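You operate a simulated robot arm through the tools that you are given. There is no shell and no other tool. Be economical: measure what you need, move in short steps, check, and stop when the job is done.

You are at the controls of a simulated two-armed robot. One attempt, no reset.

## Task
Stand the yellow-capped and red-capped tubes in the blue rack and dial FRI.
Fine: yellow in hole 1, red in hole 3; press the count key once; turn the day dial to FRI.

Only the result counts: the job must be done as asked and must still hold three seconds after the hand-in. Knocking over, shifting, dropping, spilling or breaking anything else fails it.

## Robot
Two 7-joint arms with fingered hands on one trunk, on a base that drives. Base frame: it is fixed to the floor where the robot stands at the start and does not move with it; the origin is under the middle of the robot, x ahead of it, y to its left, z up. Units: mm, degrees, N and s.
The left shoulder is at the start at [40, 146, 1129], the right one opposite. With the tool pointing down near the work surface each hand reaches from about 320 to 720 mm from the robot's upright axis, wherever it stands, measured 20 degrees to its own side. Places, roughly: count key [700, -700, 900]; day dial [500, -800, 900]; hole 1 of the blue tube rack [500, -100, 900]; hole 3 of the blue tube rack [500, -200, 900]; zero key [700, -800, 900]. Payload 4 kg a hand.
Tool frame (each hand has its own): the origin (TCP) lies between the finger pads and is the grasp point; the fingertips stand 26 mm ahead of it; z points along the fingers, y is the line along which they close. Largest opening 148 mm; the body of the gripper starts 73 mm behind the TCP. The gripper is a hand of 3 fingers: y runs from the thumb to the fingers, the wrist lies at [0, 0, -224] in the tool frame.
Orientation is told as [roll, pitch, yaw] about the base's x, y, z axes, in that order, counted from this pose: with the fingers straight down and closing along the base's y, the tool's x points along the base's -x, its y along +y and its z along -z.

## Interface
- The arms move only by the tool play_rows. It takes "left_deltas", "right_deltas" or both (then of equal length, played together; a hand with none holds still); each is one flat list of numbers, 6 for each row, row after row: the shift along the tool's x, y, z in cm, then the turn, a rotation vector about the tool's x, y, z in degrees. In form: [tx, ty, tz, rx, ry, rz, tx, ty, tz, rx, ry, rz, ...]. A call has 1 to 8 rows; each row shifts and turns the commanded pose from where the row before left it, along the tool's axes as they then stand. A row lasts 0.2 s, in which the tool goes at most 50 mm and 8.6 degrees; a call with a longer step from one row to the next is refused whole. Where a pose cannot be reached the arm comes as near as it can. A force on the tool above 40 N (or 10 N above the force at the start of the call, whichever is more), or a blocked arm, ends the call early, and 0.2 s more pass. In this call time passes only in rows, and 0.2 s behind the last. The reply holds the time, the measured pose of the TCP, the force on the tool along the base axes, the opening and the grip force, in the units named above and with some noise, with the torque about the TCP (base axes, N m) and any sound that the robot's microphone picked up.
- Cameras (640 x 400 px; columns grow to the right, rows downward): "scene" is now at [93, -47.6, 1363.2]; the picture's right is [-0.33, -0.94, 0.00], its down [-0.51, 0.18, -0.84] and it looks along [0.80, -0.28, -0.54] (base axes); focal length 248 px, centre (320, 200). "left" rides on the left gripper at [-67, -39, -90] in its tool frame; the picture's right is [0.50, -0.87, 0.00], its down [0.66, 0.38, -0.65] and it looks along [0.57, 0.33, 0.76] (tool axes); focal length 222 px, centre (320, 200). "right" rides on the right gripper at [67, -39, -90] in its tool frame; the picture's right is [0.50, 0.87, 0.00], its down [-0.66, 0.38, -0.65] and it looks along [-0.57, 0.33, 0.76] (tool axes); focal length 222 px, centre (320, 200). There is no depth. A picture from a camera that has moved, and an enlarged one, comes with that camera's place and axes in the base frame and with its lens. The place of the scene camera against the robot may be out by one fixed shift of up to 25 mm in any direction.
- grab_frame(camera): a new picture of that camera. No time passes.
- move_column(by): slides the trunk up (or, below 0, down) by that many mm; the arms and the scene camera ride with it, the base frame stays. It gives what a move gives, with no picture.
- steer(legs): drives the robot by 1 to 6 legs, each [ahead, left, turn to the left] in mm, mm and degrees, along the robot's own axes; the way and the turn of a leg run together, so that a leg with both is an arc; at most 1500 mm and 180 degrees a leg. The arms and the cameras ride along, it lands a little off, and it stops where it bumps. It gives what a move gives.
- curl_fingers(finger1, finger2, thumb_bend, hand): sets how far each is bent, from 0 (flat) to 1 (curled in); at 0.3 the hand is open as for a grip, at 0.7 the pads meet at the TCP. One left out holds its place. A second passes; each finger stops where it meets its share of the squeeze, and holds until it gets a number again. It is the only way to open and close the hand. It gives what a move gives, with no picture; readings hold the bend of each and the force on the fingers (four entries, about 0 where the hand has none), thumb and palm.
- turn_head(pan, tilt): turns the head with the scene camera to pan (to the left, within 86 degrees either way) and tilt (down, from -29 to 69), counted from straight ahead of the robot. It gives what a move gives.
- zoom(camera, box): a new picture of the part [left, top, right, bottom] of that camera's present view, enlarged. No time passes.
- hand_in(): hands the job in; it is judged then, once.

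Work in short steps. Places have to be worked out from the pictures, the camera data and where the tool is seen: move nearer, look again, correct. Check each grasp and each placing, and mend what went wrong. You have 120 turns and 108 pictures in all, those below and enlarged ones among them. Open the grippers and draw the arms clear of the work before you hand the job in, unless the task says otherwise; then end with one line.

The tools are called after "Request:" as a command line: name --argument value ..., lists and objects as JSON in quotes. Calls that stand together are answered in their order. play_rows: Moves the arms, as the interface text tells. Its arguments: {"type":"object","properties":{"left_deltas":{"type":"array","items":{"type":"number"}},"right_deltas":{"type":"array","items":{"type":"number"}}},"required":[]} The other tools are called the same way: move_column (by) slides the trunk up or down; curl_fingers (finger1, finger2, thumb_bend, hand) moves the fingers one by one; steer (legs) drives the base; turn_head (pan, tilt) turns the head that bears the scene camera; grab_frame (camera) takes a picture; zoom (camera, box) takes an enlarged picture of a part of a camera's view; hand_in () hands the job in.

At the start:

```text
time_s: 0.0
left_tcp_pos: [449.1, -32.6, 1198.1]
left_tool_rot: [0.0, 0.0, 0.2]
left_ft_force: [-0.4, 0.8, -0.1]
left_wrist_torque: [0.02, 0.0, 0.0]
left_finger_gap: 147.9
left_gripper_force: 0.1
left_shape: jaw
left_bend: [0.3, 0.3, 0.3]
left_finger forces: [0.0, 0.0, 0.1, 0.0, 0.0, 0.0]
right_tcp_pos: [389.7, -401.9, 1217.2]
right_tool_rot: [0.0, -0.1, -0.1]
right_ft_force: [0.1, 0.3, 0.0]
right_wrist_torque: [-0.05, 0.01, 0.01]
right_finger_gap: 148.1
right_gripper_force: 0.0
right_shape: jaw
right_bend: [0.3, 0.3, 0.3]
right_finger forces: [0.0, 0.1, 0.0, 0.0, 0.0, 0.1]
trunk travel left (down, up): [-300.0, 206.0]
robot x, y, heading: [-1.7, 0.1, 0.1]
head pan, tilt: [-19.2, 32.5]
```

scene: 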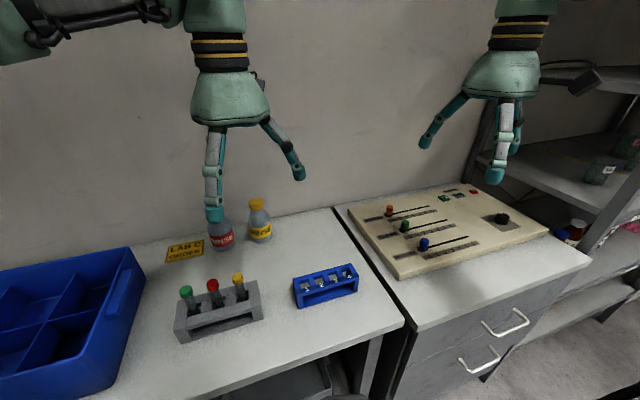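
right: 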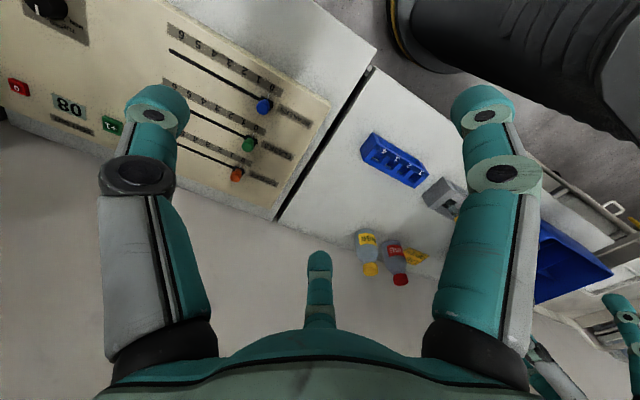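
left: 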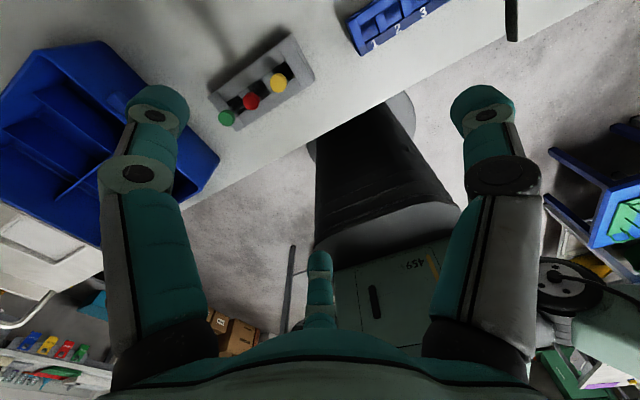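

I'll start with enlarged views of the racks and of the panel to find positions.

Request:
zoom --camera "scene" --box '[160, 180, 400, 350]'

Request:
zoom --camera "scene" --box '[340, 170, 560, 290]'

Request:
zoom --camera "left" --box '[200, 0, 480, 150]'

```text
2.35 times, centred on (280, 265) of scene
camera zoom: at [93.0, -47.6, 1363.2], right [-0.33, -0.94, 0.0], down [-0.51, 0.18, -0.84], along [0.8, -0.28, -0.54], focal length 582 px, centre (414, 47)
```

zoom: 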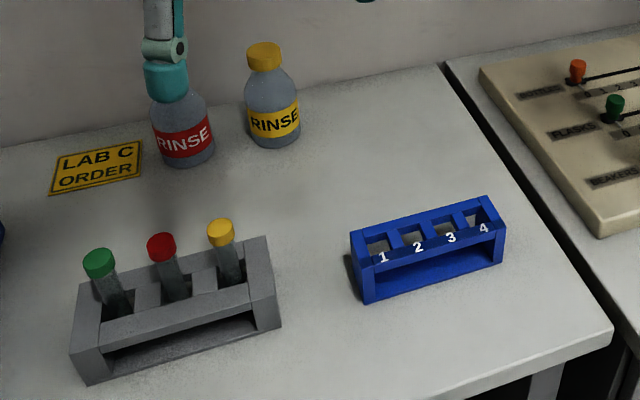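

```text
2.91 times, centred on (450, 230) of scene
camera zoom: at [93.0, -47.6, 1363.2], right [-0.33, -0.94, 0.0], down [-0.51, 0.18, -0.84], along [0.8, -0.28, -0.54], focal length 720 px, centre (-58, 113)
```

zoom: 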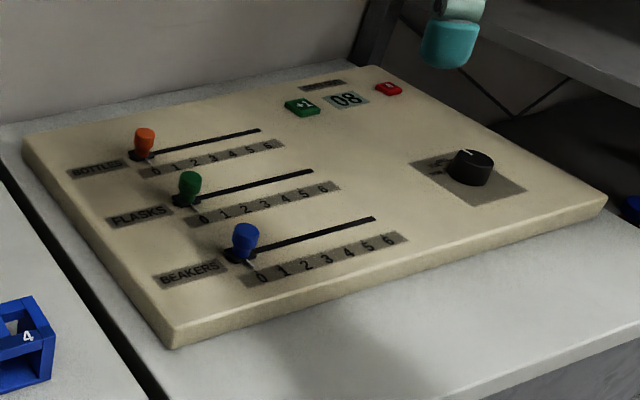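

```text
2.29 times, centred on (340, 75) of left
camera zoom: at [516.9, -70.0, 1289.5], right [-0.5, -0.87, 0.0], down [-0.66, 0.38, 0.65], along [-0.57, 0.33, -0.76], focal length 508 px, centre (274, 486)
```

zoom: 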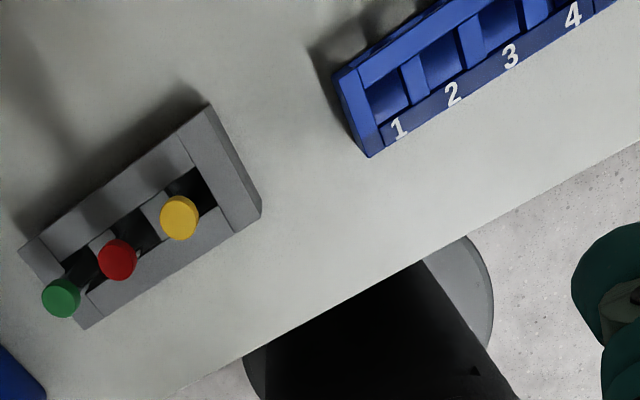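

Left-camera estimate: yellow cap is near (478, 15), the blue hole 1 near (464, -118) and hole 3 near (463, -185), with both racks along y. I'll shift the robot right by 200 mm so the left hand reaches the tubes and holes comfortably.

Request:
steer --legs '[[0, -200, 0]]'

```text
time_s: 1.6
left_tcp_pos: [451.1, -226.7, 1198.6]
left_tool_rot: [-0.1, 0.0, 0.2]
left_ft_force: [0.6, 0.2, -0.4]
left_wrist_torque: [-0.03, -0.02, 0.02]
left_finger_gap: 147.7
left_gripper_force: 0.1
left_shape: jaw
left_bend: [0.3, 0.3, 0.3]
left_finger forces: [0.0, 0.0, 0.1, 0.0, 0.1, 0.2]
right_tcp_pos: [390.2, -598.4, 1218.1]
right_tool_rot: [-0.2, -0.1, 0.1]
right_ft_force: [-0.3, 1.3, -0.9]
right_wrist_torque: [-0.03, 0.02, 0.0]
right_finger_gap: 147.7
right_gripper_force: 0.0
right_shape: jaw
right_bend: [0.3, 0.3, 0.3]
right_finger forces: [0.0, 0.1, 0.0, 0.0, 0.0, 0.1]
trunk travel left (down, up): [-300.0, 206.0]
robot x, y, heading: [-0.4, -199.9, 0.2]
head pan, tilt: [-19.2, 32.5]
```

Now moving the left hand to about 100 mm above the yellow cap.

Request:
play_rows --left_deltas '[-0.43, 4.07, 1.97, 0, 0, 0, -0.43, 4.07, 1.97, 0, 0, 0, -0.43, 4.07, 1.97, 0, 0, 0, -0.43, 4.07, 1.97, 0, 0, 0, -0.43, 4.07, 1.97, 0, 0, 0, -0.43, 4.07, 1.97, 0, 0, 0]'

Request:
grab_frame --camera "left"

Request:
grab_frame --camera "scene"

```text
time_s: 3.0
left_tcp_pos: [474.6, 17.3, 1081.7]
left_tool_rot: [-0.1, 0.1, 0.1]
left_ft_force: [0.4, -0.1, 0.5]
left_wrist_torque: [-0.01, -0.02, 0.01]
left_finger_gap: 147.9
left_gripper_force: 0.0
left_shape: jaw
left_bend: [0.3, 0.3, 0.3]
left_finger forces: [0.1, 0.0, 0.0, 0.0, 0.1, 0.0]
right_tcp_pos: [389.8, -599.3, 1218.4]
right_tool_rot: [0.0, -0.1, 0.0]
right_ft_force: [-0.6, 0.6, -0.4]
right_wrist_torque: [0.02, 0.0, -0.02]
right_finger_gap: 147.9
right_gripper_force: 0.0
right_shape: jaw
right_bend: [0.3, 0.3, 0.3]
right_finger forces: [0.0, 0.0, 0.0, 0.1, 0.0, 0.0]
trunk travel left (down, up): [-300.0, 206.0]
robot x, y, heading: [-1.5, -194.6, 0.2]
head pan, tilt: [-19.2, 32.5]
```

```text
101 pictures are left
camera left: at [541.3, -21.1, 1170.8], right [-0.5, -0.87, 0.0], down [-0.66, 0.38, 0.65], along [-0.57, 0.32, -0.76], focal length 222 px, centre (320, 200)
```

left: 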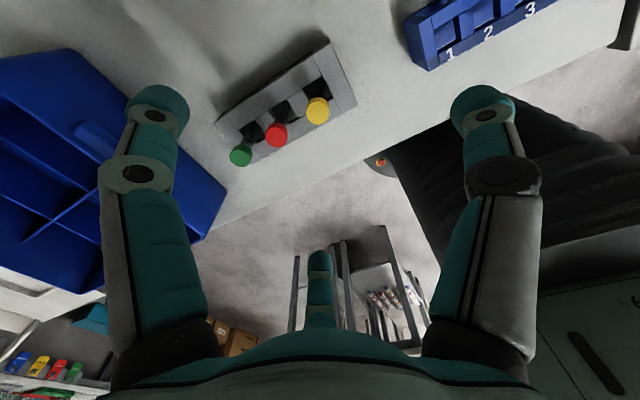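

```text
100 pictures are left
camera scene: at [93.2, -244.0, 1363.3], right [-0.33, -0.94, 0.0], down [-0.51, 0.18, -0.84], along [0.8, -0.28, -0.54], focal length 248 px, centre (320, 200)
```

scene: 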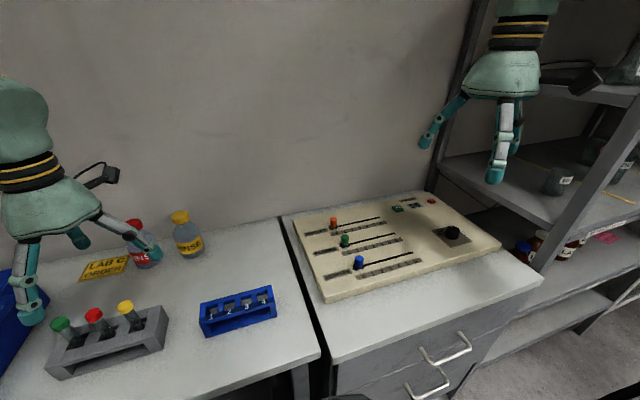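

Triangulating the two left views puts the yellow cap top at about (480, 16, 960). I'll descend to z≈1005 over it and look again.

Request:
play_rows --left_deltas '[-0.25, -0.05, 3.8, 0, 0, 0, -0.25, -0.05, 3.8, 0, 0, 0]'

Request:
grab_frame --camera "left"

Request:
zoom --camera "scene" --box '[0, 200, 240, 390]'

```text
time_s: 3.6
left_tcp_pos: [480.0, 14.1, 1004.1]
left_tool_rot: [-0.2, 0.1, 0.2]
left_ft_force: [0.9, 0.2, 0.2]
left_wrist_torque: [-0.01, 0.0, 0.02]
left_finger_gap: 147.7
left_gripper_force: 0.1
left_shape: jaw
left_bend: [0.3, 0.3, 0.3]
left_finger forces: [0.0, 0.1, 0.1, 0.0, 0.0, 0.0]
right_tcp_pos: [390.2, -600.2, 1216.7]
right_tool_rot: [0.0, 0.0, 0.1]
right_ft_force: [-0.5, -0.2, 0.8]
right_wrist_torque: [0.01, 0.01, 0.02]
right_finger_gap: 147.9
right_gripper_force: 0.2
right_shape: jaw
right_bend: [0.3, 0.3, 0.3]
right_finger forces: [0.1, 0.1, 0.0, 0.0, 0.0, 0.1]
trunk travel left (down, up): [-300.0, 206.0]
robot x, y, heading: [3.1, -197.9, 0.0]
head pan, tilt: [-19.2, 32.5]
```

```text
99 pictures are left
camera left: at [547.8, -23.6, 1094.4], right [-0.5, -0.87, 0.0], down [-0.66, 0.38, 0.65], along [-0.57, 0.32, -0.76], focal length 222 px, centre (320, 200)
```

left: 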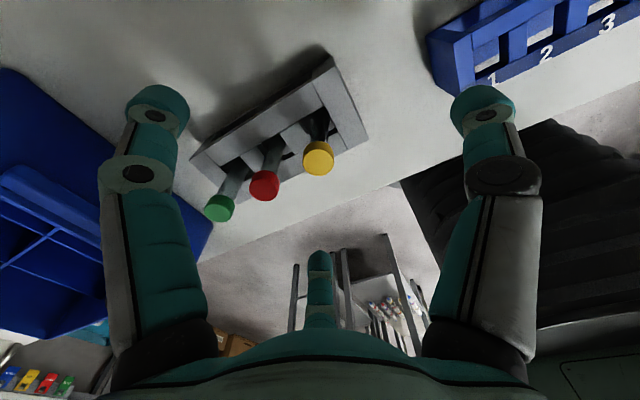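

```text
2.11 times, centred on (120, 295) of scene
camera zoom: at [94.0, -244.6, 1363.2], right [-0.33, -0.94, 0.0], down [-0.51, 0.18, -0.84], along [0.8, -0.28, -0.54], focal length 521 px, centre (741, 0)
```

zoom: 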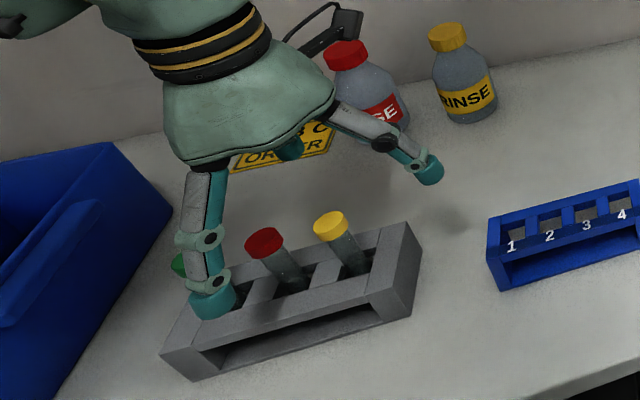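

The cap top computes to about (478, 17, 950). I'll go down to z≈962 and check against the scene and hand views before closing.

Request:
play_rows --left_deltas '[0.1, 0.1, 2.1, 0, 0, 0, 0.1, 0.1, 2.1, 0, 0, 0]'

Request:
grab_frame --camera "left"

Request:
zoom --camera "scene" --box '[30, 230, 230, 390]'

```text
time_s: 4.2
left_tcp_pos: [480.3, 17.1, 962.2]
left_tool_rot: [-0.1, 0.1, 0.1]
left_ft_force: [-0.6, 0.0, 0.5]
left_wrist_torque: [0.01, 0.03, 0.01]
left_finger_gap: 148.2
left_gripper_force: 0.1
left_shape: jaw
left_bend: [0.3, 0.3, 0.3]
left_finger forces: [0.0, 0.0, 0.0, 0.1, 0.1, 0.1]
right_tcp_pos: [391.4, -599.2, 1216.8]
right_tool_rot: [0.0, 0.0, 0.1]
right_ft_force: [0.0, 0.1, 0.4]
right_wrist_torque: [-0.03, -0.02, -0.01]
right_finger_gap: 147.5
right_gripper_force: 0.0
right_shape: jaw
right_bend: [0.3, 0.3, 0.3]
right_finger forces: [0.0, 0.0, 0.0, 0.1, 0.0, 0.0]
trunk travel left (down, up): [-300.0, 206.0]
robot x, y, heading: [-5.0, -195.1, -0.1]
head pan, tilt: [-19.2, 32.5]
```

```text
97 pictures are left
camera left: at [545.4, -22.5, 1052.1], right [-0.5, -0.87, 0.0], down [-0.66, 0.38, 0.65], along [-0.57, 0.32, -0.76], focal length 222 px, centre (320, 200)
```

left: 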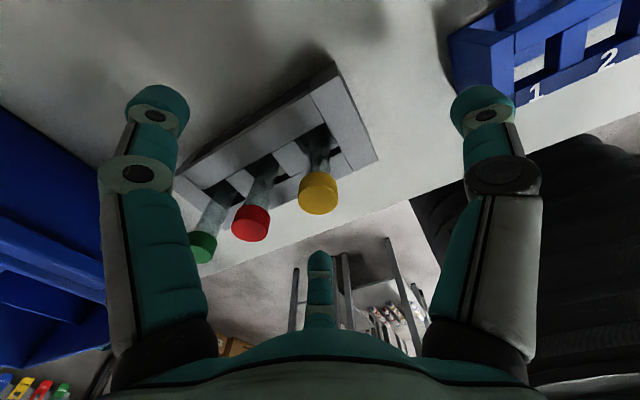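

```text
2.50 times, centred on (130, 310) of scene
camera zoom: at [93.6, -245.1, 1363.2], right [-0.33, -0.94, 0.0], down [-0.51, 0.18, -0.84], along [0.8, -0.28, -0.54], focal length 619 px, centre (795, -75)
```

zoom: 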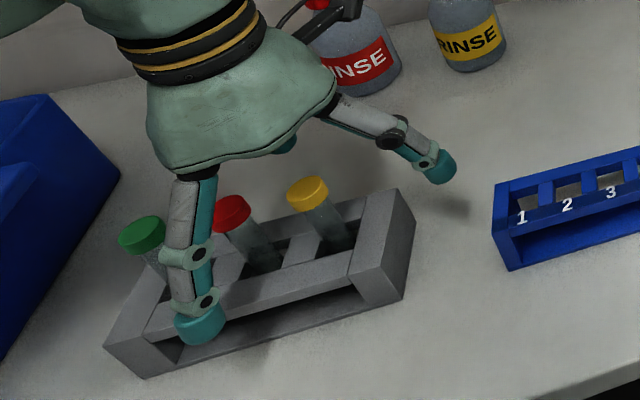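

The projections fit the cap top at z≈946, with the TCP centred on its axis within about 2 mm. I'll lower to z≈941 and partially close, then look.

Request:
play_rows --left_deltas '[0, 0, 2.1, 0, 0, 0]'

Request:
curl_fingers --hand "left" --finger1 0.55 --finger2 0.55 --thumb_bend 0.55

Request:
grab_frame --camera "left"

Request:
zoom --camera "scene" --box '[30, 230, 230, 390]'

```text
time_s: 4.6
left_tcp_pos: [478.6, 16.4, 940.3]
left_tool_rot: [0.0, 0.0, 0.2]
left_ft_force: [0.9, -0.1, -0.2]
left_wrist_torque: [0.0, 0.0, -0.02]
left_finger_gap: 147.9
left_gripper_force: 0.1
left_shape: jaw
left_bend: [0.3, 0.3, 0.3]
left_finger forces: [0.0, 0.0, 0.0, 0.0, 0.0, 0.0]
right_tcp_pos: [391.4, -599.9, 1217.8]
right_tool_rot: [0.0, -0.1, 0.0]
right_ft_force: [0.0, 0.2, -0.3]
right_wrist_torque: [0.02, 0.02, -0.02]
right_finger_gap: 147.8
right_gripper_force: 0.0
right_shape: jaw
right_bend: [0.3, 0.3, 0.3]
right_finger forces: [0.1, 0.0, 0.1, 0.0, 0.0, 0.0]
trunk travel left (down, up): [-300.0, 206.0]
robot x, y, heading: [1.6, -199.5, -0.1]
head pan, tilt: [-19.2, 32.5]
```

```text
time_s: 5.6
left_tcp_pos: [479.3, 15.6, 941.8]
left_tool_rot: [-0.1, 0.0, 0.2]
left_ft_force: [0.0, 0.6, -0.5]
left_wrist_torque: [-0.05, 0.0, 0.01]
left_finger_gap: 46.1
left_gripper_force: 0.0
left_shape: fingers
left_bend: [0.55, 0.55, 0.55]
left_finger forces: [0.0, 0.0, 0.0, 0.0, 0.0, 0.1]
right_tcp_pos: [389.9, -601.1, 1217.8]
right_tool_rot: [0.0, -0.1, 0.1]
right_ft_force: [-0.2, 0.6, -0.7]
right_wrist_torque: [0.0, 0.01, 0.03]
right_finger_gap: 147.8
right_gripper_force: 0.1
right_shape: jaw
right_bend: [0.3, 0.3, 0.3]
right_finger forces: [0.0, 0.0, 0.0, 0.1, 0.1, 0.1]
trunk travel left (down, up): [-300.0, 206.0]
robot x, y, heading: [-0.2, -199.7, 0.1]
head pan, tilt: [-19.2, 32.5]
```

```text
95 pictures are left
camera left: at [545.4, -22.3, 1031.7], right [-0.5, -0.87, 0.0], down [-0.66, 0.38, 0.65], along [-0.57, 0.32, -0.76], focal length 222 px, centre (320, 200)
```

left: 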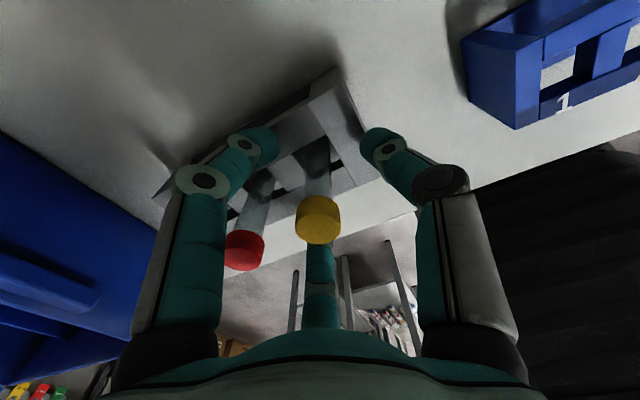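

```text
2.50 times, centred on (130, 310) of scene
camera zoom: at [93.2, -245.5, 1363.2], right [-0.33, -0.94, 0.0], down [-0.51, 0.18, -0.84], along [0.8, -0.28, -0.54], focal length 619 px, centre (795, -75)
```

zoom: 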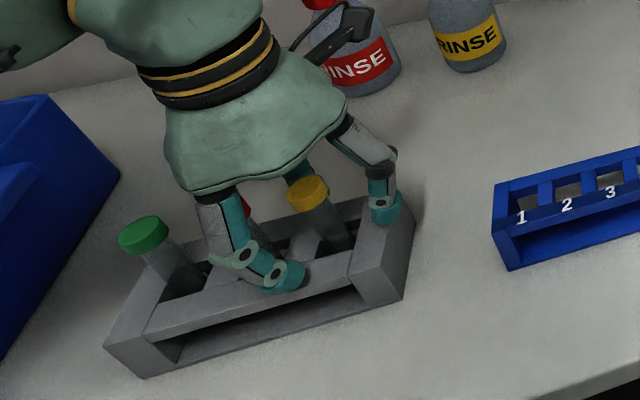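

Fingers surround the tube without contact and the cap is centred. Closing to grip.

Request:
curl_fingers --hand "left" --finger1 0.7 --finger2 0.7 --thumb_bend 0.7

Request:
grab_frame --camera "left"

```text
time_s: 6.6
left_tcp_pos: [478.7, 16.0, 941.3]
left_tool_rot: [-0.1, 0.1, 0.2]
left_ft_force: [0.0, 0.0, 0.6]
left_wrist_torque: [0.0, 0.0, 0.02]
left_finger_gap: 10.6
left_gripper_force: 6.0
left_shape: fingers
left_bend: [0.66, 0.66, 0.67]
left_finger forces: [3.8, 3.7, 0.1, 0.0, 4.3, 0.0]
right_tcp_pos: [390.4, -598.7, 1217.3]
right_tool_rot: [-0.1, -0.1, 0.1]
right_ft_force: [0.6, 0.2, 1.3]
right_wrist_torque: [-0.04, 0.02, 0.0]
right_finger_gap: 148.0
right_gripper_force: 0.0
right_shape: jaw
right_bend: [0.3, 0.3, 0.3]
right_finger forces: [0.0, 0.0, 0.0, 0.0, 0.1, 0.0]
trunk travel left (down, up): [-300.0, 206.0]
robot x, y, heading: [0.4, -196.7, 0.1]
head pan, tilt: [-19.2, 32.5]
```

```text
93 pictures are left
camera left: at [545.3, -22.4, 1031.7], right [-0.5, -0.87, 0.0], down [-0.66, 0.38, 0.65], along [-0.57, 0.32, -0.76], focal length 222 px, centre (320, 200)
```

left: 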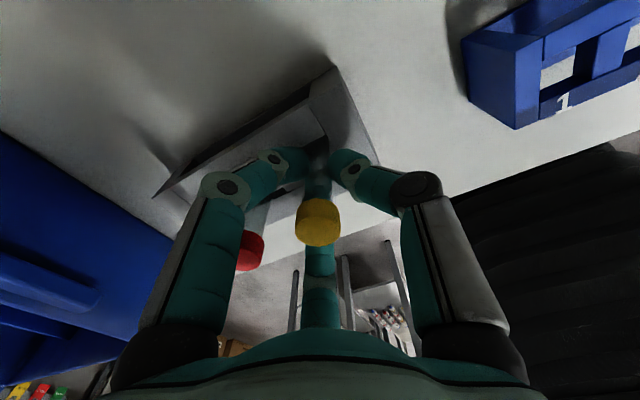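

All three fingers hold at about 4 N. Lifting straight up by 120 mm.

Request:
play_rows --left_deltas '[0, 0, -1, 0, 0, 0, 0, 0, -2, 0, 0, 0, 0, 0, -3, 0, 0, 0, 0, 0, -3, 0, 0, 0, 0, 0, -3, 0, 0, 0]'

Request:
grab_frame --camera "left"

Request:
grab_frame --camera "scene"

```text
time_s: 7.8
left_tcp_pos: [479.6, 14.6, 1061.2]
left_tool_rot: [-0.1, 0.0, 0.3]
left_ft_force: [-0.3, -1.2, -0.6]
left_wrist_torque: [0.0, -0.01, -0.02]
left_finger_gap: 10.6
left_gripper_force: 5.9
left_shape: fingers
left_bend: [0.66, 0.66, 0.67]
left_finger forces: [4.0, 3.6, 0.0, 0.0, 4.3, 0.1]
right_tcp_pos: [389.3, -600.4, 1216.6]
right_tool_rot: [-0.1, -0.2, 0.0]
right_ft_force: [0.3, 0.2, 0.3]
right_wrist_torque: [0.0, 0.02, 0.01]
right_finger_gap: 148.0
right_gripper_force: 0.0
right_shape: jaw
right_bend: [0.3, 0.3, 0.3]
right_finger forces: [0.1, 0.1, 0.0, 0.1, 0.1, 0.0]
trunk travel left (down, up): [-300.0, 206.0]
robot x, y, heading: [2.3, -200.6, 0.2]
head pan, tilt: [-19.2, 32.5]
```

```text
92 pictures are left
camera left: at [545.5, -23.1, 1151.9], right [-0.5, -0.87, 0.0], down [-0.66, 0.38, 0.65], along [-0.57, 0.32, -0.76], focal length 222 px, centre (320, 200)
```

left: 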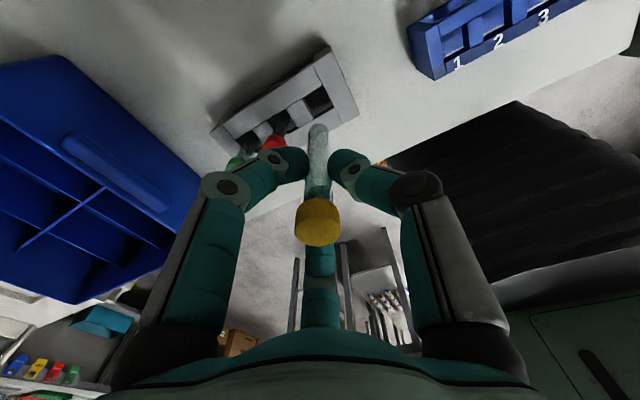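

```text
91 pictures are left
camera scene: at [92.7, -246.0, 1363.3], right [-0.33, -0.94, 0.0], down [-0.51, 0.18, -0.84], along [0.8, -0.28, -0.54], focal length 248 px, centre (320, 200)
```

scene: 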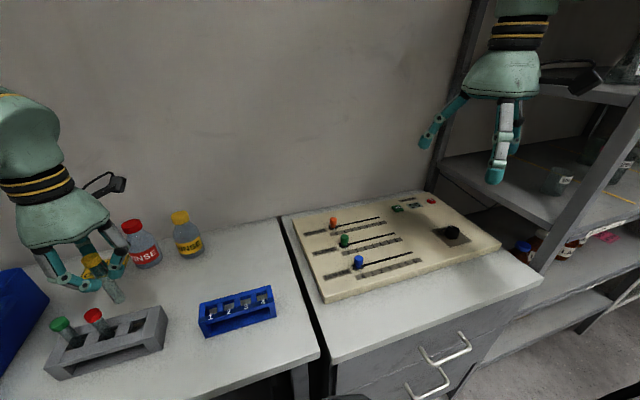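

The yellow tube is held, with its bottom about 86 mm below the TCP. I'll carry it over hole 1 and look.

Request:
play_rows --left_deltas '[0.33, -3.33, 0, 0, 0, 0, 0.33, -3.33, 0, 0, 0, 0, 0.33, -3.33, 0, 0, 0, 0, 0.33, -3.33, 0, 0, 0, 0]'

Request:
zoom --camera "left" --box '[200, 0, 520, 220]'

Request:
zoom --camera "scene" --box '[100, 210, 320, 360]'

```text
time_s: 8.8
left_tcp_pos: [466.2, -118.4, 1061.2]
left_tool_rot: [0.0, -0.1, 0.2]
left_ft_force: [-0.6, -0.2, -0.1]
left_wrist_torque: [0.04, 0.03, 0.02]
left_finger_gap: 10.5
left_gripper_force: 5.9
left_shape: fingers
left_bend: [0.66, 0.66, 0.67]
left_finger forces: [4.0, 3.6, 0.0, 0.0, 4.2, 0.0]
right_tcp_pos: [390.2, -602.1, 1217.7]
right_tool_rot: [0.1, 0.0, 0.0]
right_ft_force: [0.2, 0.2, -0.5]
right_wrist_torque: [0.04, 0.01, 0.05]
right_finger_gap: 147.9
right_gripper_force: 0.0
right_shape: jaw
right_bend: [0.3, 0.3, 0.3]
right_finger forces: [0.0, 0.0, 0.1, 0.1, 0.1, 0.0]
trunk travel left (down, up): [-300.0, 206.0]
robot x, y, heading: [0.7, -198.5, 0.0]
head pan, tilt: [-19.2, 32.5]
```

```text
1.82 times, centred on (360, 110) of left
camera zoom: at [532.5, -157.0, 1152.1], right [-0.5, -0.87, 0.0], down [-0.66, 0.38, 0.65], along [-0.57, 0.32, -0.76], focal length 404 px, centre (247, 364)
```

zoom: 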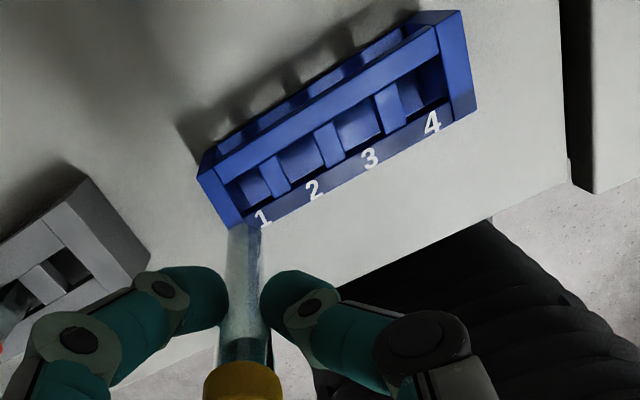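

```text
2.67 times, centred on (210, 285) of scene
camera zoom: at [93.3, -247.4, 1363.2], right [-0.33, -0.94, 0.0], down [-0.51, 0.18, -0.84], along [0.8, -0.28, -0.54], focal length 660 px, centre (613, -27)
```

zoom: 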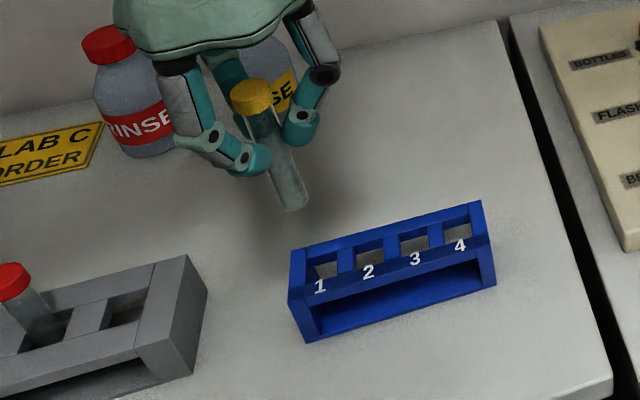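

From two left views, hole 1 computes to (462.5, -120, 897). I'll align to that and descend until the tube tip is about 15 mm above the rack, then check.

Request:
play_rows --left_deltas '[0.35, -0.15, 3.0, 0, 0, 0, 0, 0, 3.0, 0, 0, 0]'

Request:
zoom --camera "left" --box '[220, 60, 480, 220]'

Request:
zoom --camera "scene" --box '[160, 230, 320, 340]'

```text
time_s: 9.4
left_tcp_pos: [463.2, -118.5, 1001.4]
left_tool_rot: [0.0, 0.0, 0.3]
left_ft_force: [-0.4, 0.2, -0.6]
left_wrist_torque: [0.0, -0.01, 0.03]
left_finger_gap: 10.4
left_gripper_force: 6.0
left_shape: fingers
left_bend: [0.66, 0.66, 0.67]
left_finger forces: [4.0, 3.4, 0.0, 0.0, 4.1, 0.1]
right_tcp_pos: [389.5, -599.7, 1218.2]
right_tool_rot: [0.1, 0.0, 0.0]
right_ft_force: [0.0, -0.3, -0.2]
right_wrist_torque: [0.0, 0.0, -0.01]
right_finger_gap: 148.1
right_gripper_force: 0.1
right_shape: jaw
right_bend: [0.3, 0.3, 0.3]
right_finger forces: [0.0, 0.0, 0.1, 0.0, 0.0, 0.0]
trunk travel left (down, up): [-300.0, 206.0]
robot x, y, heading: [-0.1, -196.8, 0.1]
head pan, tilt: [-19.2, 32.5]
```

```text
2.46 times, centred on (350, 140) of left
camera zoom: at [529.6, -156.8, 1092.0], right [-0.5, -0.87, 0.0], down [-0.66, 0.38, 0.65], along [-0.57, 0.32, -0.76], focal length 547 px, centre (246, 348)
```

zoom: 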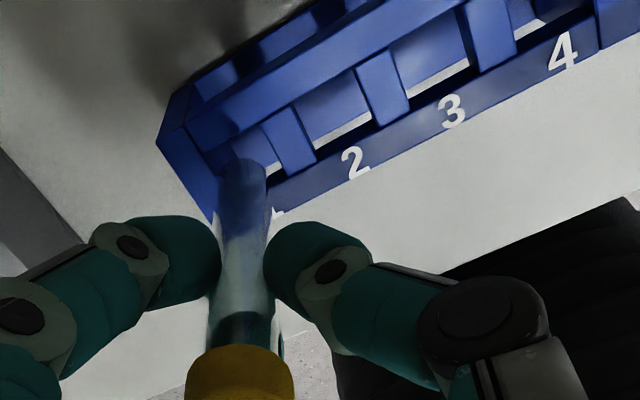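

```text
3.64 times, centred on (240, 285) of scene
camera zoom: at [93.8, -245.8, 1363.2], right [-0.33, -0.94, 0.0], down [-0.51, 0.18, -0.84], along [0.8, -0.28, -0.54], focal length 900 px, centre (611, -109)
```

zoom: 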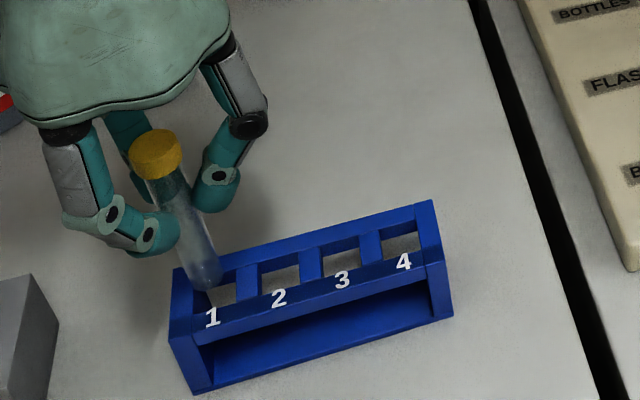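

The tube tip lines up with hole 1 within about 2 mm. I'll trim slightly and lower in small steps into the hole.

Request:
play_rows --left_deltas '[0.05, -0.2, 1.0, 0, 0, 0, 0, 0, 1.0, 0, 0, 0, 0, 0, 1.0, 0, 0, 0]'

Request:
zoom --camera "left" --box '[220, 60, 480, 220]'

Request:
zoom --camera "scene" --box '[160, 230, 320, 340]'

```text
time_s: 10.2
left_tcp_pos: [462.9, -120.9, 971.3]
left_tool_rot: [-0.1, -0.1, 0.2]
left_ft_force: [-0.4, 0.3, -0.5]
left_wrist_torque: [0.01, 0.01, -0.02]
left_finger_gap: 10.4
left_gripper_force: 6.1
left_shape: fingers
left_bend: [0.66, 0.66, 0.67]
left_finger forces: [4.1, 3.5, 0.0, 0.0, 4.1, 0.0]
right_tcp_pos: [389.3, -599.4, 1218.4]
right_tool_rot: [-0.1, -0.1, 0.0]
right_ft_force: [0.0, 0.3, -0.5]
right_wrist_torque: [-0.02, 0.03, 0.01]
right_finger_gap: 148.1
right_gripper_force: 0.1
right_shape: jaw
right_bend: [0.3, 0.3, 0.3]
right_finger forces: [0.1, 0.1, 0.0, 0.0, 0.1, 0.0]
trunk travel left (down, up): [-300.0, 206.0]
robot x, y, heading: [-0.6, -197.8, 0.2]
head pan, tilt: [-19.2, 32.5]
```

```text
2.46 times, centred on (350, 140) of left
camera zoom: at [528.7, -158.4, 1061.8], right [-0.5, -0.87, 0.0], down [-0.66, 0.38, 0.65], along [-0.57, 0.32, -0.76], focal length 547 px, centre (246, 348)
```

zoom: 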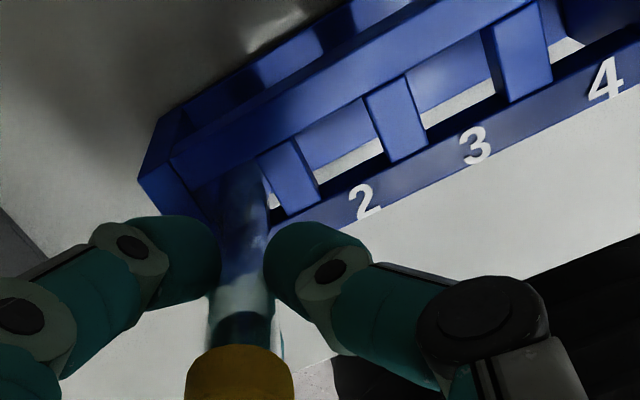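

```text
3.64 times, centred on (240, 285) of scene
camera zoom: at [93.2, -245.4, 1363.2], right [-0.33, -0.94, 0.0], down [-0.51, 0.18, -0.84], along [0.8, -0.28, -0.54], focal length 900 px, centre (611, -109)
```

zoom: 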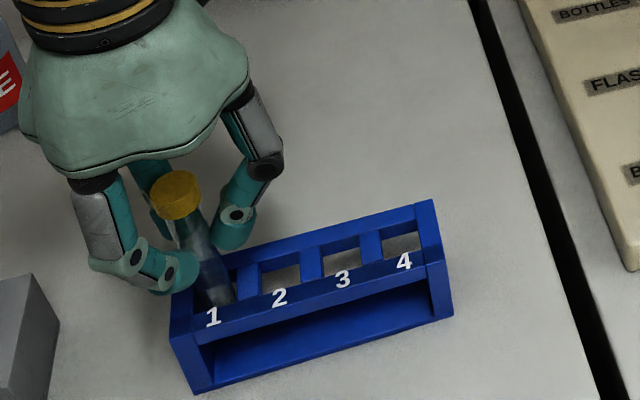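

The tube is in hole 1 with no contact force. Lowering further in small steps until it seats.

Request:
play_rows --left_deltas '[0, 0, 1.0, 0, 0, 0, 0, 0, 0.8, 0, 0, 0, 0, 0, 0.5, 0, 0, 0, 0, 0, 0.3, 0, 0, 0]'

Request:
zoom --camera "scene" --box '[160, 230, 320, 340]'

```text
time_s: 11.2
left_tcp_pos: [460.6, -120.5, 945.7]
left_tool_rot: [-0.1, 0.0, 0.1]
left_ft_force: [-0.1, 0.2, 0.3]
left_wrist_torque: [0.0, 0.02, -0.04]
left_finger_gap: 10.4
left_gripper_force: 5.8
left_shape: fingers
left_bend: [0.66, 0.66, 0.67]
left_finger forces: [4.0, 3.5, 0.1, 0.0, 4.1, 0.1]
right_tcp_pos: [389.5, -598.9, 1217.1]
right_tool_rot: [-0.1, -0.1, 0.0]
right_ft_force: [0.8, 0.3, -0.7]
right_wrist_torque: [-0.02, 0.01, 0.01]
right_finger_gap: 148.0
right_gripper_force: 0.1
right_shape: jaw
right_bend: [0.3, 0.3, 0.3]
right_finger forces: [0.0, 0.0, 0.0, 0.0, 0.0, 0.0]
trunk travel left (down, up): [-300.0, 206.0]
robot x, y, heading: [2.3, -200.1, 0.1]
head pan, tilt: [-19.2, 32.5]
```

```text
3.64 times, centred on (240, 285) of scene
camera zoom: at [93.3, -245.5, 1363.2], right [-0.33, -0.94, 0.0], down [-0.51, 0.18, -0.84], along [0.8, -0.28, -0.54], focal length 900 px, centre (611, -109)
```

zoom: 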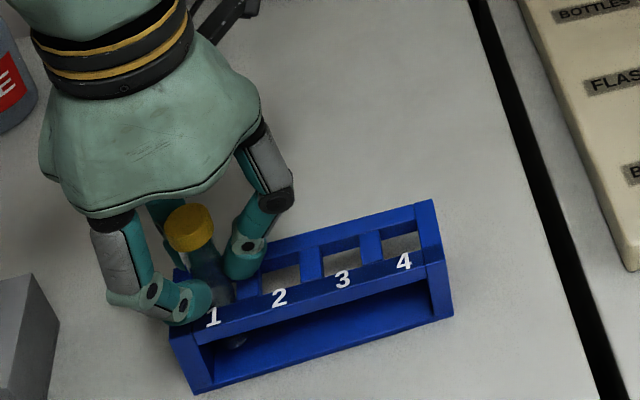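

Still no contact; lowering a few more millimetres until I feel the floor.

Request:
play_rows --left_deltas '[0, 0, 0.3, 0, 0, 0, 0, 0, 0.2, 0, 0, 0]'

```text
time_s: 11.8
left_tcp_pos: [461.0, -120.7, 939.9]
left_tool_rot: [-0.1, 0.0, 0.1]
left_ft_force: [-0.3, 0.2, 0.0]
left_wrist_torque: [0.02, -0.01, 0.0]
left_finger_gap: 10.4
left_gripper_force: 6.2
left_shape: fingers
left_bend: [0.66, 0.66, 0.67]
left_finger forces: [4.1, 3.6, 0.1, 0.1, 4.2, 0.0]
right_tcp_pos: [390.1, -601.3, 1218.2]
right_tool_rot: [0.1, 0.0, 0.0]
right_ft_force: [-0.3, 0.0, 0.2]
right_wrist_torque: [-0.01, 0.01, -0.02]
right_finger_gap: 147.9
right_gripper_force: 0.1
right_shape: jaw
right_bend: [0.3, 0.3, 0.3]
right_finger forces: [0.0, 0.0, 0.1, 0.0, 0.0, 0.0]
trunk travel left (down, up): [-300.0, 206.0]
robot x, y, heading: [4.6, -192.6, -0.1]
head pan, tilt: [-19.2, 32.5]
```

Request:
play_rows --left_deltas '[0, 0, 0.2, 0, 0, 0, 0, 0, 0.2, 0, 0, 0]'

Request:
zoom --camera "scene" --box '[160, 230, 320, 340]'

Request:
grab_frame --camera "left"

```text
time_s: 12.4
left_tcp_pos: [461.5, -120.7, 939.3]
left_tool_rot: [-0.2, -0.2, 0.3]
left_ft_force: [0.7, -0.4, 13.9]
left_wrist_torque: [-0.02, -0.03, 0.0]
left_finger_gap: 9.9
left_gripper_force: 9.6
left_shape: fingers
left_bend: [0.66, 0.66, 0.68]
left_finger forces: [6.3, 5.3, 0.0, 0.1, 6.4, 0.0]
right_tcp_pos: [389.5, -599.8, 1218.9]
right_tool_rot: [0.0, -0.1, 0.0]
right_ft_force: [0.0, 1.0, 0.8]
right_wrist_torque: [0.0, -0.03, 0.0]
right_finger_gap: 147.8
right_gripper_force: 0.1
right_shape: jaw
right_bend: [0.3, 0.3, 0.3]
right_finger forces: [0.0, 0.0, 0.1, 0.1, 0.0, 0.1]
trunk travel left (down, up): [-300.0, 206.0]
robot x, y, heading: [0.6, -197.2, 0.2]
head pan, tilt: [-19.2, 32.5]
```

```text
3.64 times, centred on (240, 285) of scene
camera zoom: at [91.8, -245.8, 1363.5], right [-0.33, -0.94, 0.0], down [-0.51, 0.18, -0.84], along [0.8, -0.28, -0.54], focal length 900 px, centre (611, -109)
```

zoom: 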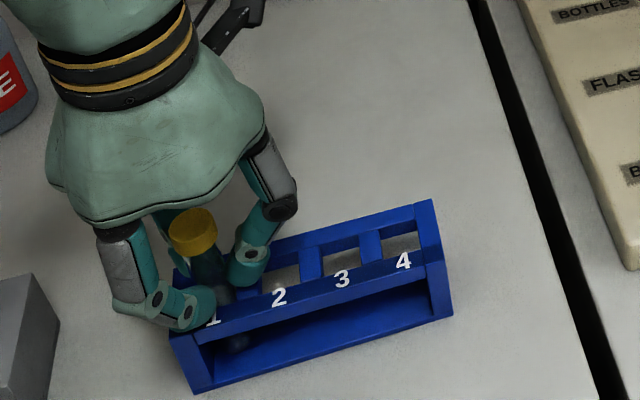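

```text
82 pictures are left
camera left: at [528.2, -159.3, 1029.4], right [-0.5, -0.87, 0.0], down [-0.66, 0.38, 0.65], along [-0.56, 0.32, -0.76], focal length 222 px, centre (320, 200)
```

left: 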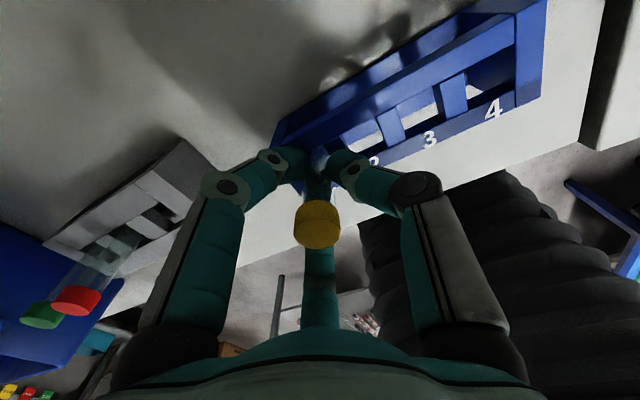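

It has seated on the floor (13.9 N). I'll ease off 2 mm and open the fingers gradually.

Request:
play_rows --left_deltas '[0, 0, -0.25, 0, 0, 0]'

Request:
curl_fingers --hand "left" --finger1 0.55 --finger2 0.55 --thumb_bend 0.55

Request:
grab_frame --camera "left"

```text
time_s: 12.8
left_tcp_pos: [462.3, -121.1, 938.3]
left_tool_rot: [-0.1, 0.0, 0.2]
left_ft_force: [0.3, -0.4, 7.0]
left_wrist_torque: [0.01, -0.03, 0.02]
left_finger_gap: 10.3
left_gripper_force: 7.7
left_shape: fingers
left_bend: [0.66, 0.66, 0.68]
left_finger forces: [5.4, 4.7, 0.0, 0.0, 5.8, 0.0]
right_tcp_pos: [389.2, -599.8, 1217.1]
right_tool_rot: [-0.1, -0.1, 0.0]
right_ft_force: [0.5, -0.1, 0.1]
right_wrist_torque: [-0.02, 0.04, -0.01]
right_finger_gap: 147.9
right_gripper_force: 0.0
right_shape: jaw
right_bend: [0.3, 0.3, 0.3]
right_finger forces: [0.1, 0.0, 0.0, 0.1, 0.0, 0.0]
trunk travel left (down, up): [-300.0, 206.0]
robot x, y, heading: [-0.5, -197.2, 0.2]
head pan, tilt: [-19.2, 32.5]
```

```text
time_s: 13.8
left_tcp_pos: [462.6, -120.1, 939.4]
left_tool_rot: [-0.1, 0.0, 0.3]
left_ft_force: [-0.6, 0.8, -0.7]
left_wrist_torque: [-0.01, 0.0, 0.01]
left_finger_gap: 45.1
left_gripper_force: 0.0
left_shape: fingers
left_bend: [0.55, 0.55, 0.55]
left_finger forces: [0.1, 0.0, 0.1, 0.0, 0.0, 0.1]
right_tcp_pos: [390.5, -600.2, 1217.6]
right_tool_rot: [0.0, -0.1, 0.0]
right_ft_force: [-1.4, -0.3, 0.4]
right_wrist_torque: [-0.02, 0.02, -0.01]
right_finger_gap: 148.0
right_gripper_force: 0.0
right_shape: jaw
right_bend: [0.3, 0.3, 0.3]
right_finger forces: [0.0, 0.0, 0.0, 0.0, 0.0, 0.0]
trunk travel left (down, up): [-300.0, 206.0]
robot x, y, heading: [-1.9, -196.1, -0.2]
head pan, tilt: [-19.2, 32.5]
```

```text
81 pictures are left
camera left: at [528.9, -159.1, 1030.1], right [-0.5, -0.87, 0.0], down [-0.66, 0.38, 0.65], along [-0.57, 0.32, -0.76], focal length 222 px, centre (320, 200)
```

left: 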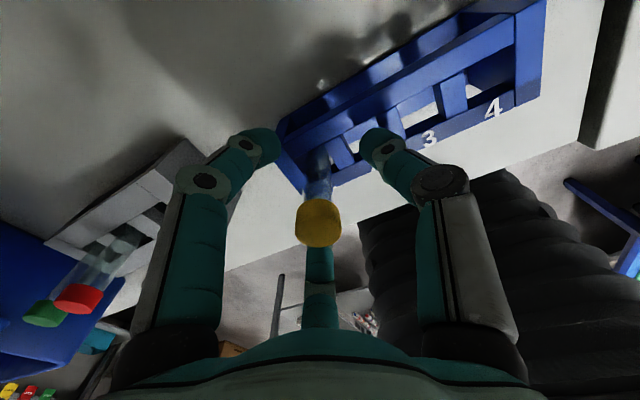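

Released and the tube stands in hole 1. Raising the hand straight up, then moving over the red cap, estimated at (477, 67).

Request:
play_rows --left_deltas '[0, 0, -2, 0, 0, 0, 0, 0, -4, 0, 0, 0, 0, 0, -4, 0, 0, 0, -0.3, 3.7, 0, 0, 0, 0, -0.3, 3.7, 0, 0, 0, 0, -0.3, 3.7, 0, 0, 0, 0, -0.3, 3.7, 0, 0, 0, 0, -0.3, 3.7, 0, 0, 0, 0]'

Request:
grab_frame --camera "left"

Request:
grab_frame --camera "scene"

```text
time_s: 15.6
left_tcp_pos: [474.6, 64.7, 1040.3]
left_tool_rot: [-0.2, -0.1, 0.0]
left_ft_force: [-0.6, 0.6, -0.5]
left_wrist_torque: [-0.01, 0.03, -0.01]
left_finger_gap: 45.1
left_gripper_force: 0.1
left_shape: fingers
left_bend: [0.55, 0.55, 0.55]
left_finger forces: [0.1, 0.1, 0.0, 0.0, 0.0, 0.0]
right_tcp_pos: [389.7, -598.4, 1218.1]
right_tool_rot: [-0.1, -0.1, -0.1]
right_ft_force: [0.0, 0.5, 0.3]
right_wrist_torque: [-0.01, -0.01, 0.02]
right_finger_gap: 148.2
right_gripper_force: 0.0
right_shape: jaw
right_bend: [0.3, 0.3, 0.3]
right_finger forces: [0.0, 0.1, 0.0, 0.0, 0.0, 0.1]
trunk travel left (down, up): [-300.0, 206.0]
robot x, y, heading: [0.8, -197.4, 0.3]
head pan, tilt: [-19.2, 32.5]
```

```text
80 pictures are left
camera left: at [541.6, 28.0, 1130.4], right [-0.5, -0.87, 0.0], down [-0.66, 0.38, 0.65], along [-0.57, 0.32, -0.76], focal length 222 px, centre (320, 200)
```

left: 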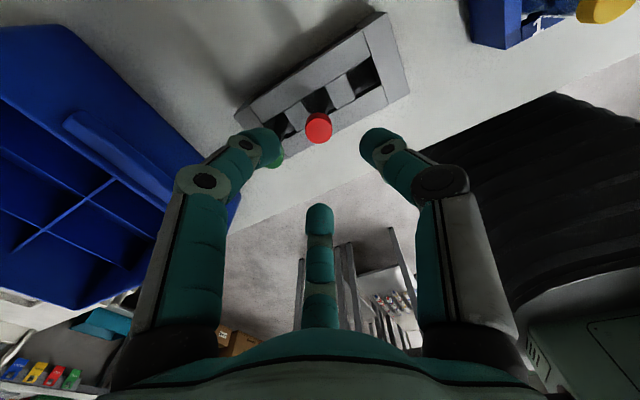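

```text
79 pictures are left
camera scene: at [92.7, -244.3, 1363.3], right [-0.33, -0.94, 0.0], down [-0.51, 0.18, -0.84], along [0.8, -0.28, -0.54], focal length 248 px, centre (320, 200)
```

scene: 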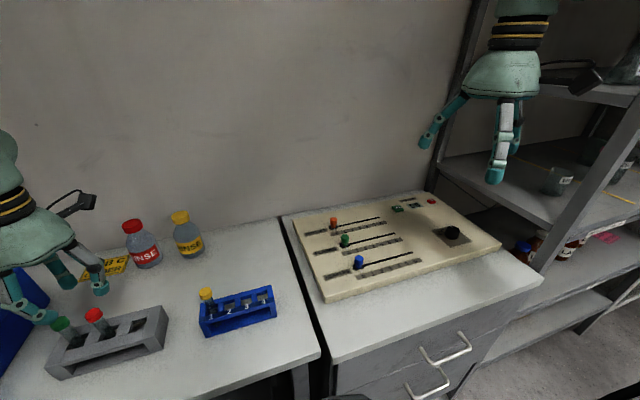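

Yellow stands in hole 1. The red cap computes to (476, 66); I'll descend to z≈970 and check centring.

Request:
play_rows --left_deltas '[-0.1, 0.1, 3.5, 0, 0, 0, 0, 0, 3.5, 0, 0, 0]'

Request:
grab_frame --camera "left"

```text
time_s: 16.2
left_tcp_pos: [479.0, 67.5, 967.8]
left_tool_rot: [-0.2, -0.1, 0.2]
left_ft_force: [-0.3, 0.5, 0.3]
left_wrist_torque: [-0.02, 0.02, -0.01]
left_finger_gap: 45.4
left_gripper_force: 0.0
left_shape: fingers
left_bend: [0.55, 0.55, 0.55]
left_finger forces: [0.0, 0.0, 0.0, 0.1, 0.1, 0.0]
right_tcp_pos: [389.9, -599.7, 1218.4]
right_tool_rot: [0.0, -0.1, 0.0]
right_ft_force: [-0.7, 0.9, -0.5]
right_wrist_torque: [0.0, -0.04, -0.04]
right_finger_gap: 147.9
right_gripper_force: 0.0
right_shape: jaw
right_bend: [0.3, 0.3, 0.3]
right_finger forces: [0.1, 0.0, 0.0, 0.0, 0.0, 0.1]
trunk travel left (down, up): [-300.0, 206.0]
robot x, y, heading: [-0.8, -198.8, -0.2]
head pan, tilt: [-19.2, 32.5]
```

```text
78 pictures are left
camera left: at [544.7, 28.0, 1058.8], right [-0.5, -0.87, 0.0], down [-0.66, 0.38, 0.65], along [-0.57, 0.32, -0.76], focal length 222 px, centre (320, 200)
```

left: 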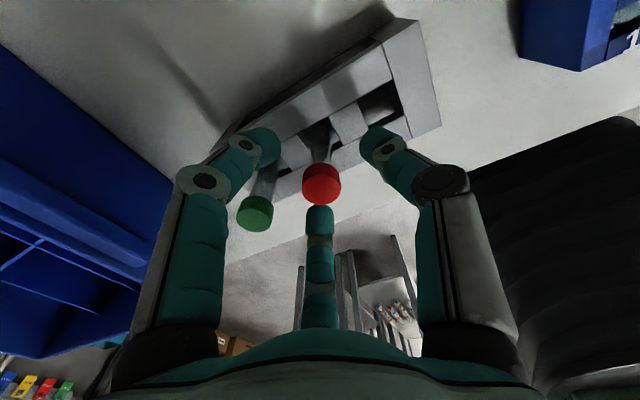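

Centred. Lowering the last 27 mm and closing.

Request:
play_rows --left_deltas '[0, 0, 1.4, 0, 0, 0, 0, 0, 1.3, 0, 0, 0]'

Request:
curl_fingers --hand "left" --finger1 0.7 --finger2 0.7 --thumb_bend 0.7

Request:
grab_frame --camera "left"

```text
time_s: 16.8
left_tcp_pos: [477.6, 67.2, 941.2]
left_tool_rot: [-0.1, -0.1, 0.2]
left_ft_force: [0.7, 1.1, 0.1]
left_wrist_torque: [-0.01, -0.05, 0.0]
left_finger_gap: 45.1
left_gripper_force: 0.1
left_shape: fingers
left_bend: [0.55, 0.55, 0.55]
left_finger forces: [0.0, 0.0, 0.1, 0.1, 0.1, 0.0]
right_tcp_pos: [389.8, -600.6, 1217.3]
right_tool_rot: [0.1, -0.1, 0.1]
right_ft_force: [0.4, -0.4, -0.2]
right_wrist_torque: [-0.05, -0.01, -0.03]
right_finger_gap: 147.8
right_gripper_force: 0.0
right_shape: jaw
right_bend: [0.3, 0.3, 0.3]
right_finger forces: [0.1, 0.0, 0.0, 0.1, 0.0, 0.1]
trunk travel left (down, up): [-300.0, 206.0]
robot x, y, heading: [-0.2, -195.9, 0.1]
head pan, tilt: [-19.2, 32.5]
```

```text
time_s: 17.8
left_tcp_pos: [478.1, 65.7, 942.7]
left_tool_rot: [-0.1, 0.0, 0.2]
left_ft_force: [-0.1, -0.3, 0.0]
left_wrist_torque: [0.0, 0.03, 0.02]
left_finger_gap: 12.0
left_gripper_force: 6.2
left_shape: fingers
left_bend: [0.65, 0.66, 0.67]
left_finger forces: [4.2, 3.2, 0.0, 0.1, 4.7, 0.0]
right_tcp_pos: [390.5, -599.7, 1217.1]
right_tool_rot: [-0.1, -0.1, 0.0]
right_ft_force: [-0.2, -0.9, -0.4]
right_wrist_torque: [0.04, -0.03, 0.0]
right_finger_gap: 147.6
right_gripper_force: 0.0
right_shape: jaw
right_bend: [0.3, 0.3, 0.3]
right_finger forces: [0.0, 0.0, 0.0, 0.0, 0.0, 0.1]
trunk travel left (down, up): [-300.0, 206.0]
robot x, y, heading: [1.4, -198.0, 0.1]
head pan, tilt: [-19.2, 32.5]
```

```text
77 pictures are left
camera left: at [544.1, 27.3, 1032.6], right [-0.5, -0.87, 0.0], down [-0.66, 0.38, 0.65], along [-0.57, 0.32, -0.76], focal length 222 px, centre (320, 200)
```

left: 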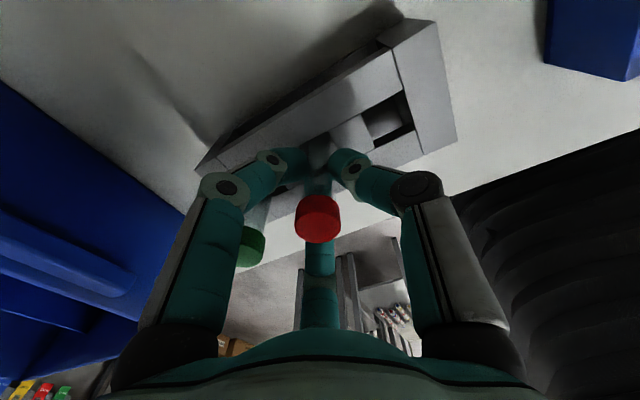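

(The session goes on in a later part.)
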